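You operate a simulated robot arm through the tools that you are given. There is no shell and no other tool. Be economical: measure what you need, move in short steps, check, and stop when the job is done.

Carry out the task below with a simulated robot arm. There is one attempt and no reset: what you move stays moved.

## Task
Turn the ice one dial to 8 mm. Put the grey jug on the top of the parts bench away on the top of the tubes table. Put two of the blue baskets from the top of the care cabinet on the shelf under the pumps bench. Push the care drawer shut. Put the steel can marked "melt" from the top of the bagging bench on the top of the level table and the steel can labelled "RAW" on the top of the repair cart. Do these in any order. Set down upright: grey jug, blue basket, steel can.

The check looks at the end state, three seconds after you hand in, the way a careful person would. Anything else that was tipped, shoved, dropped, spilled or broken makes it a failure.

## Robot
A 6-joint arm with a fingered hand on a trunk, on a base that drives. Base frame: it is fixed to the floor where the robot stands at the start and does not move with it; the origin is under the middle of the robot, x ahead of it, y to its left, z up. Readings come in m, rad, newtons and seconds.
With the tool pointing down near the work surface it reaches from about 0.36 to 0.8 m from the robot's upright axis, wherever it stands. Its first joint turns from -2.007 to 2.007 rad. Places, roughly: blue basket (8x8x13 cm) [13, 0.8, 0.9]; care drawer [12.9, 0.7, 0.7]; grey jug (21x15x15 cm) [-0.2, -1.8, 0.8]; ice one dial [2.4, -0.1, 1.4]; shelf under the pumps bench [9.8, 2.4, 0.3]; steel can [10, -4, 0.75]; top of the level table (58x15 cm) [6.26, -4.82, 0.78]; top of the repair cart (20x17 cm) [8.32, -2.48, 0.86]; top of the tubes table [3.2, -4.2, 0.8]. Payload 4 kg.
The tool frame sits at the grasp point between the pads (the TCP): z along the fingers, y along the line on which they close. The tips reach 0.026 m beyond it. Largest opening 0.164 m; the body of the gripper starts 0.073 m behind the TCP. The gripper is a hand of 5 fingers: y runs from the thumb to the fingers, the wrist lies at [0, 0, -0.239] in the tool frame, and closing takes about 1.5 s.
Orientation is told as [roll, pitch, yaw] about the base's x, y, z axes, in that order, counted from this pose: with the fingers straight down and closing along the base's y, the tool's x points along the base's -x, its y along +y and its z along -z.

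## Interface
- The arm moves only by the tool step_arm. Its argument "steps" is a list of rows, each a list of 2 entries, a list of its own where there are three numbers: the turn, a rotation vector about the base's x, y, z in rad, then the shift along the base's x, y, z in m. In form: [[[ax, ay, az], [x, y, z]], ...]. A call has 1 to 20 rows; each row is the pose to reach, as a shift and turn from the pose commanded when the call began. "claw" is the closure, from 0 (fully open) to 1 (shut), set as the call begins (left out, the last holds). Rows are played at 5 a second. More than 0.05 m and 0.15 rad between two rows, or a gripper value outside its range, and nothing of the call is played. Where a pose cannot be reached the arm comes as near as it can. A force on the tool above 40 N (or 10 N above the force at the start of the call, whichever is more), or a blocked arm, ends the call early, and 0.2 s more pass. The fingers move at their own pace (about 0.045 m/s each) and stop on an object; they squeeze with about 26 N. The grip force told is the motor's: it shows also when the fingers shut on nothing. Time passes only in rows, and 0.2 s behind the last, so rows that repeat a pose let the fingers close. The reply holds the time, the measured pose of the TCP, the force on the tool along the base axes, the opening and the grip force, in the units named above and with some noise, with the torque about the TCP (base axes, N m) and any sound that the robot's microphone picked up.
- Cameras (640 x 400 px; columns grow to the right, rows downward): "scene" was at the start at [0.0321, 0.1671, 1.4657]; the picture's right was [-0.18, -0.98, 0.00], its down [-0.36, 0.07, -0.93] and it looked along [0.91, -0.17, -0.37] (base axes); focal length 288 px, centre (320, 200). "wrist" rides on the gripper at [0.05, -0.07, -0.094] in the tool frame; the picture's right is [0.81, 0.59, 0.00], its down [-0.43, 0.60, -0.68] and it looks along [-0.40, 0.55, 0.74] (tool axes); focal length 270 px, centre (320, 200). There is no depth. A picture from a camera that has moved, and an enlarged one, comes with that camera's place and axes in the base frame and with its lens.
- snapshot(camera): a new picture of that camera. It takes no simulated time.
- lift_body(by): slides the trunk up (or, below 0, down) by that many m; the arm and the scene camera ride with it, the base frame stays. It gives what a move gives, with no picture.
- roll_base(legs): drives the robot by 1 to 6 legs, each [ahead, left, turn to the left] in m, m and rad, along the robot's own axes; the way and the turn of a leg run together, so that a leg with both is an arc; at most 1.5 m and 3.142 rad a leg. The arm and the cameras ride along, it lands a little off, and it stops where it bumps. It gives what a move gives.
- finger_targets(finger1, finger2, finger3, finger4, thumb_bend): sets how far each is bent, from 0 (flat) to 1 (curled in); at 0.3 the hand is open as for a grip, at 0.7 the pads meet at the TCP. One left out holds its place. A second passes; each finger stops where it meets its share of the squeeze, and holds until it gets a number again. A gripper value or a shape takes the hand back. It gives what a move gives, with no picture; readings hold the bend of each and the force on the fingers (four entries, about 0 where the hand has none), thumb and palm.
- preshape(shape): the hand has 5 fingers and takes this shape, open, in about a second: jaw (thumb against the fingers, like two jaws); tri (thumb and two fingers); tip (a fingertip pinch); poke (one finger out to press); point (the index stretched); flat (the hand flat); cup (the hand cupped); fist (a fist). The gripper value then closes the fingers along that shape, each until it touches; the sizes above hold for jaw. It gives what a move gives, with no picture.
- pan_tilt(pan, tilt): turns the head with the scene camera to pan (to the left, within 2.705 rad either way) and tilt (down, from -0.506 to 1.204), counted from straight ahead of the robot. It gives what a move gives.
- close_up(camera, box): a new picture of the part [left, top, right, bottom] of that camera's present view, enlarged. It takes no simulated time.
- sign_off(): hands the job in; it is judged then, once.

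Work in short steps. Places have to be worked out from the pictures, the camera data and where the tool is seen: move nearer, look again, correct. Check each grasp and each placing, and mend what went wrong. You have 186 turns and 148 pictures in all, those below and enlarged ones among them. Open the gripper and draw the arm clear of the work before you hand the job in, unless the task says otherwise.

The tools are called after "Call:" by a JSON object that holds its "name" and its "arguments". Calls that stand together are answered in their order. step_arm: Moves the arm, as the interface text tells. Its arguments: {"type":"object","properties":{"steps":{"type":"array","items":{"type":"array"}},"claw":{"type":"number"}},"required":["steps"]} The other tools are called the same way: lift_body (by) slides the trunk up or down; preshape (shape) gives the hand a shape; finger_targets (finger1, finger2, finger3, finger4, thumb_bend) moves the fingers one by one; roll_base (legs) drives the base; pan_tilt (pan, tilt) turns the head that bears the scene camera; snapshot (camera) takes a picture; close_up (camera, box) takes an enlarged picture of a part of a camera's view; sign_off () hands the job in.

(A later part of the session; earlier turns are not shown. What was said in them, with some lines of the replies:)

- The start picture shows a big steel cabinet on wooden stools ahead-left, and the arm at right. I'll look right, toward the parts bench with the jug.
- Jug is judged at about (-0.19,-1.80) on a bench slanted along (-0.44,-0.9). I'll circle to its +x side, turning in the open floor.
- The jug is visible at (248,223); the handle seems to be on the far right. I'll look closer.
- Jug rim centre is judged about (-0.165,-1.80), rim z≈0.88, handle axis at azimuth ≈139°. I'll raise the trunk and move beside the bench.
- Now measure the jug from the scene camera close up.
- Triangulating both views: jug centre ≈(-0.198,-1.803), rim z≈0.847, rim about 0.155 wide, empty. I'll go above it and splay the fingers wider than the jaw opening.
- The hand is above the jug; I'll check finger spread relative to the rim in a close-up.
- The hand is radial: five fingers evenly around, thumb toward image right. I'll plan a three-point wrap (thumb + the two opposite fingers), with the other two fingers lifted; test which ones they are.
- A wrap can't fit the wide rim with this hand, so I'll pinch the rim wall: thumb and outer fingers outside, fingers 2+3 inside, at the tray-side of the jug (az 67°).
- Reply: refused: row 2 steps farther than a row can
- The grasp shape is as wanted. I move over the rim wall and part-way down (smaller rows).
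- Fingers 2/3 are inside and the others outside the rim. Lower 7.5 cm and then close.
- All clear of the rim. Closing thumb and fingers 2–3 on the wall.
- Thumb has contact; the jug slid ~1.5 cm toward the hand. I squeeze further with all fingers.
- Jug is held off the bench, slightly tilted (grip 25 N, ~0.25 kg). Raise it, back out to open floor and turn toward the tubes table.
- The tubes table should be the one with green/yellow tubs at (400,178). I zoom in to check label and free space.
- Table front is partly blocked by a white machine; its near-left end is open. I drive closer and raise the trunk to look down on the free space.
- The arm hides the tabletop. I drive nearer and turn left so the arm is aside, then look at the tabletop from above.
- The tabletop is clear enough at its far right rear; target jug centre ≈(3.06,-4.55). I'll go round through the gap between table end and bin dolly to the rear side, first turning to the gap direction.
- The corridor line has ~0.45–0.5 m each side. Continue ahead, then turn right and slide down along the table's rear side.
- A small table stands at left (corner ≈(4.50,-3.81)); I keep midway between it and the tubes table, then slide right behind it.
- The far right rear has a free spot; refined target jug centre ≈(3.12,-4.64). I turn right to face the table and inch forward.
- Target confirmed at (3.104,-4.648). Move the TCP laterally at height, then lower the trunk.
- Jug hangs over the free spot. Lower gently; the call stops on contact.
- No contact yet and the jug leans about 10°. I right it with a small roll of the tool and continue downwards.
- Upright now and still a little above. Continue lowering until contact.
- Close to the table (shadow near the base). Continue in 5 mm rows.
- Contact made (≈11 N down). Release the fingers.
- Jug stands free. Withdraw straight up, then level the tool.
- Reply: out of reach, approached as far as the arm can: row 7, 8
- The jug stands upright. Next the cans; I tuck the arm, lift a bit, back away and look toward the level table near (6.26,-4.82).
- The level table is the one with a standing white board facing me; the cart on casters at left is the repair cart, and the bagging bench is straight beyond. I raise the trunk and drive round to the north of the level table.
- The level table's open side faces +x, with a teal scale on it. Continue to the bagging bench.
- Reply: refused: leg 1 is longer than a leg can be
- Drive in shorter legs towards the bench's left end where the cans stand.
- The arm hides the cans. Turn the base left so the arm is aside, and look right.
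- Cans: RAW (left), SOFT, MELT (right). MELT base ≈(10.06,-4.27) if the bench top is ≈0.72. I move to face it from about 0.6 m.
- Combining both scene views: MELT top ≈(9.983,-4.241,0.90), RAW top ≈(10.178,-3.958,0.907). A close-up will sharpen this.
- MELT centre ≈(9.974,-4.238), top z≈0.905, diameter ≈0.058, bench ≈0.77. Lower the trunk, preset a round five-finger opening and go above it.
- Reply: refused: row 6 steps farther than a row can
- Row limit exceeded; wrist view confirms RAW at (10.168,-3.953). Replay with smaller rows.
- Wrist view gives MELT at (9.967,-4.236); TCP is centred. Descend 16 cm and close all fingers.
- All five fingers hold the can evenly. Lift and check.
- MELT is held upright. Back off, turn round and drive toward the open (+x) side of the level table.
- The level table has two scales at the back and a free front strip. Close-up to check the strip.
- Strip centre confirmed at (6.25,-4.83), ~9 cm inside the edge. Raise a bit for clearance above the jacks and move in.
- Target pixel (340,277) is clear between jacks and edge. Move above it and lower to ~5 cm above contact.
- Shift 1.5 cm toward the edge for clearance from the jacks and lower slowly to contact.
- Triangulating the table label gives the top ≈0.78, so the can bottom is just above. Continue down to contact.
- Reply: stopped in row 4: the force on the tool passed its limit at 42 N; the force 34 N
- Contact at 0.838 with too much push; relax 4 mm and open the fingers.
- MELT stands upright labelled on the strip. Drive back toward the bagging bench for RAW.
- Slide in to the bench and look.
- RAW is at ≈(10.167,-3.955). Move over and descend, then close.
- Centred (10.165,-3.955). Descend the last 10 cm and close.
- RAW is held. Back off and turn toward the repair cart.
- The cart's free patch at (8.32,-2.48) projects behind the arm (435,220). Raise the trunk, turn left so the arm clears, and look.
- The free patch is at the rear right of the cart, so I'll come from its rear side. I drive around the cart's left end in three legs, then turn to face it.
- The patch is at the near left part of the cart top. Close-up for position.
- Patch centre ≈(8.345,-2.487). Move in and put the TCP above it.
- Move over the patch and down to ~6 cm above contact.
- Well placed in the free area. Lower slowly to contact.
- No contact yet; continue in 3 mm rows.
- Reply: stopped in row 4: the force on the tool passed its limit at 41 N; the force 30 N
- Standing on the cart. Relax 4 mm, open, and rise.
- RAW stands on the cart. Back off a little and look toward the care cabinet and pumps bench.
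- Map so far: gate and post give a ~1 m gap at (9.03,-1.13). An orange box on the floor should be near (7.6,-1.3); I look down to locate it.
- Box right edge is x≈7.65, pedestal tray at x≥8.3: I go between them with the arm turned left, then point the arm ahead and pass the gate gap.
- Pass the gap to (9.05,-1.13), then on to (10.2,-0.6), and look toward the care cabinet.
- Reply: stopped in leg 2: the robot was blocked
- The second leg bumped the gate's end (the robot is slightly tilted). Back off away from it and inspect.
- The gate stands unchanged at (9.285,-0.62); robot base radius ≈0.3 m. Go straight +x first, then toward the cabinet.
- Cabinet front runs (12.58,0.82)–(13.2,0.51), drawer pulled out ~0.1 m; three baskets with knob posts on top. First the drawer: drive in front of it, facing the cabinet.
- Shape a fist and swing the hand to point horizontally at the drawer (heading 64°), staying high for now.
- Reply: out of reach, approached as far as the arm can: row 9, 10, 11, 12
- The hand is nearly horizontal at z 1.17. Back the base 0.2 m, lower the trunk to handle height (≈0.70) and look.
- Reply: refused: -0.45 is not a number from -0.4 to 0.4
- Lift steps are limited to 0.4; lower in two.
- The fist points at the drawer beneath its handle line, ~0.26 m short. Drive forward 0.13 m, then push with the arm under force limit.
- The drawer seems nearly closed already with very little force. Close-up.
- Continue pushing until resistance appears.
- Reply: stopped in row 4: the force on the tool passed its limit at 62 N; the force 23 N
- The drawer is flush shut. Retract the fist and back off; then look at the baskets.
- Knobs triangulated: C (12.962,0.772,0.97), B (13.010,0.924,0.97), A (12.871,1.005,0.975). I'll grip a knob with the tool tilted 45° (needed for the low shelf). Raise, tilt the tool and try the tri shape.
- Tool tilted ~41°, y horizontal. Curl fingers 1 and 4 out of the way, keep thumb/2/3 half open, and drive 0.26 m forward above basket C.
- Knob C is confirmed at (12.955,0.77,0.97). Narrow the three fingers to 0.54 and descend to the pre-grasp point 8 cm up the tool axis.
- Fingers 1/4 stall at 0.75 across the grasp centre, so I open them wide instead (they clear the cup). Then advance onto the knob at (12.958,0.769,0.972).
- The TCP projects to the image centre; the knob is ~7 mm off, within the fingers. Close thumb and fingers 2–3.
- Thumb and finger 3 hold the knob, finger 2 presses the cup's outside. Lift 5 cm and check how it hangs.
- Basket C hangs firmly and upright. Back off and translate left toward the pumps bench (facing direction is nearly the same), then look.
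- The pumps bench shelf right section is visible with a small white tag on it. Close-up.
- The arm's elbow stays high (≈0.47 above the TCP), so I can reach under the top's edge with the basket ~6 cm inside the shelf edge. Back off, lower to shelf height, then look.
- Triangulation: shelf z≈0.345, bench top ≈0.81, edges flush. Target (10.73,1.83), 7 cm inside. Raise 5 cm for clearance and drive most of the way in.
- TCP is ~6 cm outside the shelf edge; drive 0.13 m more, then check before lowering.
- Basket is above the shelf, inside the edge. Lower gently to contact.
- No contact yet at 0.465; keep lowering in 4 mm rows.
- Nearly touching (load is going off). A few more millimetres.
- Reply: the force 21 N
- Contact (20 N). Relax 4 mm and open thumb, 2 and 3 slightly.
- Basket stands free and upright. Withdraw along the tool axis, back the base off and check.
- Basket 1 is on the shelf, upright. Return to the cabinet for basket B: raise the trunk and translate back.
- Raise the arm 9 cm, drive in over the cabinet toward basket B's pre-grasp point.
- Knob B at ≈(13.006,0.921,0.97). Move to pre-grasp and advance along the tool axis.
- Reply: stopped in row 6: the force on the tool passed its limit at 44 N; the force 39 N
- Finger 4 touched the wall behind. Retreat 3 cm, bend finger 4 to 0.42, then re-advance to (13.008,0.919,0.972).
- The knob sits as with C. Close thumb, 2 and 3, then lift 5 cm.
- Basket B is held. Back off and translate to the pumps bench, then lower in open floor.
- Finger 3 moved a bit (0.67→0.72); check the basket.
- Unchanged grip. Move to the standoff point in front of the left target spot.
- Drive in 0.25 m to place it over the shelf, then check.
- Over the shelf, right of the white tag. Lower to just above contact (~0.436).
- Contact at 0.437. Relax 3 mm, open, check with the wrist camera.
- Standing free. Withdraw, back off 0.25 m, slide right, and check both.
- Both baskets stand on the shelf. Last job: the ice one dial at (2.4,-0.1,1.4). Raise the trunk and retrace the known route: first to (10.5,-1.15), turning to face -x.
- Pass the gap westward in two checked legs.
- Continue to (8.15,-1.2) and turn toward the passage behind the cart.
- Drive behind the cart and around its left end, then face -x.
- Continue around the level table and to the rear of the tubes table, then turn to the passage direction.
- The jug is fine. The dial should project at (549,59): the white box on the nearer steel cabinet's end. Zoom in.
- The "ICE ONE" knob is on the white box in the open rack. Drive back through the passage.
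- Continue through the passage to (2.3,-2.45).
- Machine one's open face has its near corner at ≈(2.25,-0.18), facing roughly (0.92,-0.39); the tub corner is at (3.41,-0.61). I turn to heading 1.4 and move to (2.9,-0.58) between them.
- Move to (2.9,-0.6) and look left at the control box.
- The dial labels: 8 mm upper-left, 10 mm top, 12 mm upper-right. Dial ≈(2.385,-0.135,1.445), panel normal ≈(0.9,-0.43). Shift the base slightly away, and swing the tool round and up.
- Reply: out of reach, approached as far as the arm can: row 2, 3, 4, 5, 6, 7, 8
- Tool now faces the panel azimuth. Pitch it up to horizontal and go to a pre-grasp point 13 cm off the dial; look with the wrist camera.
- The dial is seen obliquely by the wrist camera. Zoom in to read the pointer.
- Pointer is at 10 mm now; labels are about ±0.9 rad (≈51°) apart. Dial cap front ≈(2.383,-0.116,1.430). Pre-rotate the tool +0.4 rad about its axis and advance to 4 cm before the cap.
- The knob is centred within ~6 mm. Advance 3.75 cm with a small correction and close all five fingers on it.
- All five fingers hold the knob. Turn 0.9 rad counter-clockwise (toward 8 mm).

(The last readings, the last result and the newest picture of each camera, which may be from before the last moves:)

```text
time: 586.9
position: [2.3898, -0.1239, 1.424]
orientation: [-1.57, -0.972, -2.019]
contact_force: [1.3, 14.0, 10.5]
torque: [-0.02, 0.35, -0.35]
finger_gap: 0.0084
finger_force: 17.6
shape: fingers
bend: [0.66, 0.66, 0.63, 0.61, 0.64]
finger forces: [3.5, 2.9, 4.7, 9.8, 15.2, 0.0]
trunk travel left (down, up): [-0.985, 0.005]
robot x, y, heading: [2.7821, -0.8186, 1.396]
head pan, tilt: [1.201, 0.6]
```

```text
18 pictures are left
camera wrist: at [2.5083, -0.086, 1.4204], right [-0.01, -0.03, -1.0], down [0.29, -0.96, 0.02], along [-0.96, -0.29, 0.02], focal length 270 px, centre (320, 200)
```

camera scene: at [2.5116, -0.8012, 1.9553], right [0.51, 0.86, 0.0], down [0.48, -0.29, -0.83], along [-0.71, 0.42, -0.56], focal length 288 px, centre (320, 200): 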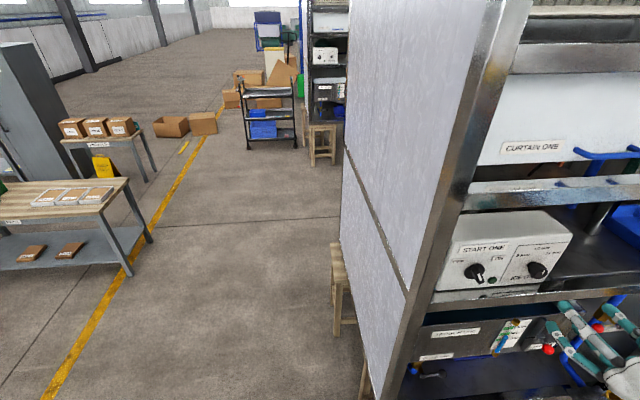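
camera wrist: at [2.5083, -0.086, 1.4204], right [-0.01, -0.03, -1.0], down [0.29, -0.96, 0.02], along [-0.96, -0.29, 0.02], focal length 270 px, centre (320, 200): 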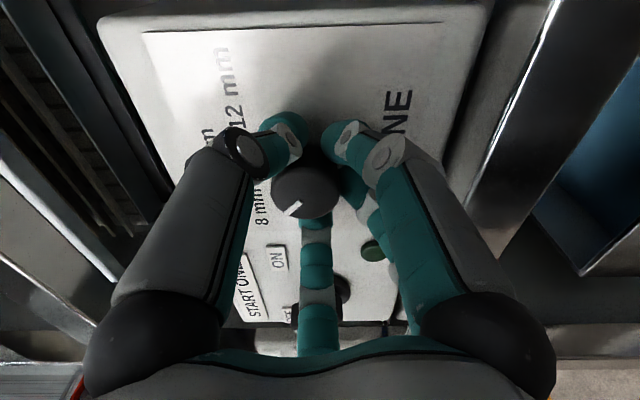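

Turned, perhaps with some slip. Release, retreat 5 cm and read the pointer.

Call:
{"name": "finger_targets", "arguments": {"finger1": 0.45, "finger2": 0.45, "finger3": 0.45, "finger4": 0.45, "thumb_bend": 0.45}}

Call:
{"name": "step_arm", "arguments": {"steps": [[[0, 0, 0], [0.027, -0.013, 0]], [[0, 0, 0], [0.054, -0.026, 0]], [[0, 0, 0], [0.081, -0.039, 0]], [[0, 0, 0], [0.108, -0.052, 0]], [[0, 0, 0], [0.108, -0.052, 0]]]}}

Call:
{"name": "close_up", "arguments": {"camera": "wrist", "box": [220, 0, 420, 140]}}

```text
time: 587.9
position: [2.388, -0.1248, 1.4248]
orientation: [-1.569, -0.972, -2.02]
contact_force: [0.5, -0.4, 0.1]
torque: [0.03, -0.02, 0.03]
finger_gap: 0.0543
finger_force: 0.1
shape: fingers
bend: [0.45, 0.45, 0.45, 0.45, 0.45]
finger forces: [0.1, 0.0, 0.1, 0.1, 0.0, 0.0]
trunk travel left (down, up): [-0.985, 0.005]
robot x, y, heading: [2.7812, -0.8208, 1.403]
head pan, tilt: [1.201, 0.6]
```

```text
time: 589.0
position: [2.4923, -0.1775, 1.4225]
orientation: [-1.568, -0.971, -2.022]
contact_force: [0.1, -0.5, 0.5]
torque: [-0.01, 0.03, 0.02]
finger_gap: 0.0543
finger_force: 0.1
shape: fingers
bend: [0.45, 0.45, 0.45, 0.45, 0.45]
finger forces: [0.0, 0.0, 0.1, 0.0, 0.1, 0.0]
trunk travel left (down, up): [-0.985, 0.005]
robot x, y, heading: [2.7783, -0.821, 1.402]
head pan, tilt: [1.201, 0.6]
```

```text
2.86 times, centred on (320, 70) of wrist
camera zoom: at [2.613, -0.1405, 1.4171], right [-0.01, -0.03, -1.0], down [0.29, -0.96, 0.02], along [-0.96, -0.29, 0.02], focal length 772 px, centre (320, 571)
```

zoom: 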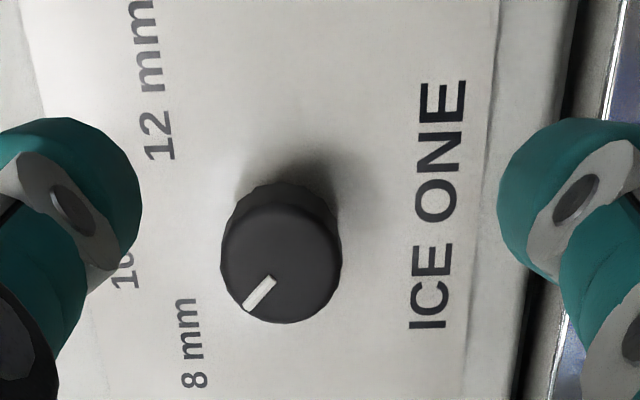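

From the wrist view I compute the pointer ~45–49° left and the 8 mm label at ~47–50°. Cross-check with the scene camera.

Call:
{"name": "close_up", "arguments": {"camera": "scene", "box": [500, 235, 572, 285]}}

```text
8.00 times, centred on (536, 260) of scene
camera zoom: at [2.5102, -0.7999, 1.955], right [0.51, 0.86, 0.0], down [0.49, -0.29, -0.82], along [-0.71, 0.42, -0.57], focal length 2303 px, centre (-1408, -280)
```

zoom: 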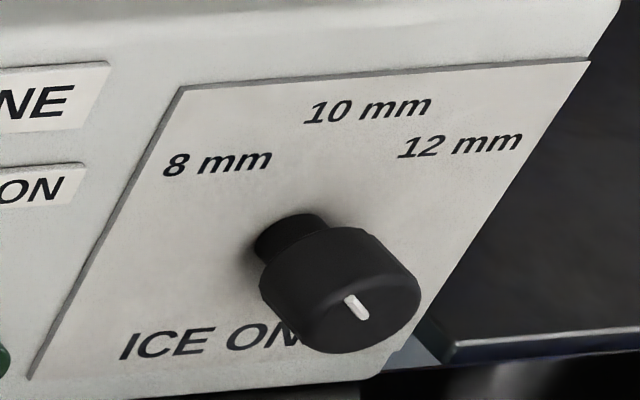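

Pointer (≈49°) lies on the 8 mm label (≈50°): dial is set. Open the hand and draw the arm and base clear.

Call:
{"name": "roll_base", "arguments": {"legs": [[-0.454, 0.1, 0]]}}

Call:
{"name": "preshape", "arguments": {"shape": "jaw"}}

Call:
{"name": "snapshot", "arguments": {"camera": "scene"}}

```text
time: 591.8
position: [2.3232, -0.5988, 1.4226]
orientation: [-1.567, -0.973, -2.025]
contact_force: [0.6, -0.4, -0.2]
torque: [0.02, 0.0, 0.0]
finger_gap: 0.0543
finger_force: 0.0
shape: fingers
bend: [0.45, 0.45, 0.45, 0.45, 0.45]
finger forces: [0.1, 0.0, 0.1, 0.0, 0.1, 0.0]
trunk travel left (down, up): [-0.985, 0.005]
robot x, y, heading: [2.6024, -1.236, 1.399]
head pan, tilt: [1.201, 0.6]
```

```text
time: 592.7
position: [2.3225, -0.5994, 1.4215]
orientation: [-1.569, -0.971, -2.026]
contact_force: [0.2, -0.4, 0.4]
torque: [0.04, 0.01, 0.02]
finger_gap: 0.164
finger_force: 0.1
shape: jaw
bend: [0.3, 0.3, 0.3, 0.3, 0.3]
finger forces: [0.1, 0.0, 0.1, 0.0, 0.0, 0.1]
trunk travel left (down, up): [-0.985, 0.005]
robot x, y, heading: [2.6084, -1.2353, 1.401]
head pan, tilt: [1.201, 0.6]
```

```text
15 pictures are left
camera scene: at [2.337, -1.2207, 1.9552], right [0.52, 0.86, 0.0], down [0.48, -0.29, -0.82], along [-0.71, 0.43, -0.57], focal length 288 px, centre (320, 200)
```

scene: 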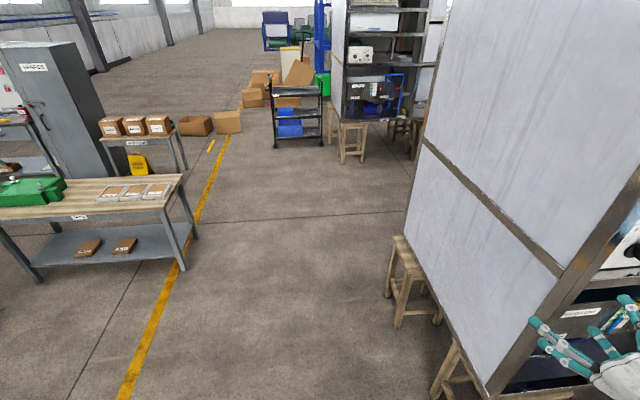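

Everything has been placed and checked and the arm is clear with the hand open; handing in.

Call:
{"name": "sign_off", "arguments": {}}

```text
The job is handed in.
```

All five jobs are done and I handed in with the hand open and the arm clear. On the way to the care cabinet the base bumped the yellow gate once; it looked unmoved afterwards.

- **Ice one dial:** it points at 8 mm, within about 3° as read from the cameras.
- **Grey jug:** it stands upright on the tubes table.
- **Baskets:** two blue baskets stand upright on the shelf under the pumps bench.
- **Care drawer:** it is pushed flush shut.
- **Cans:** MELT stands upright on the level table and RAW on the repair cart.
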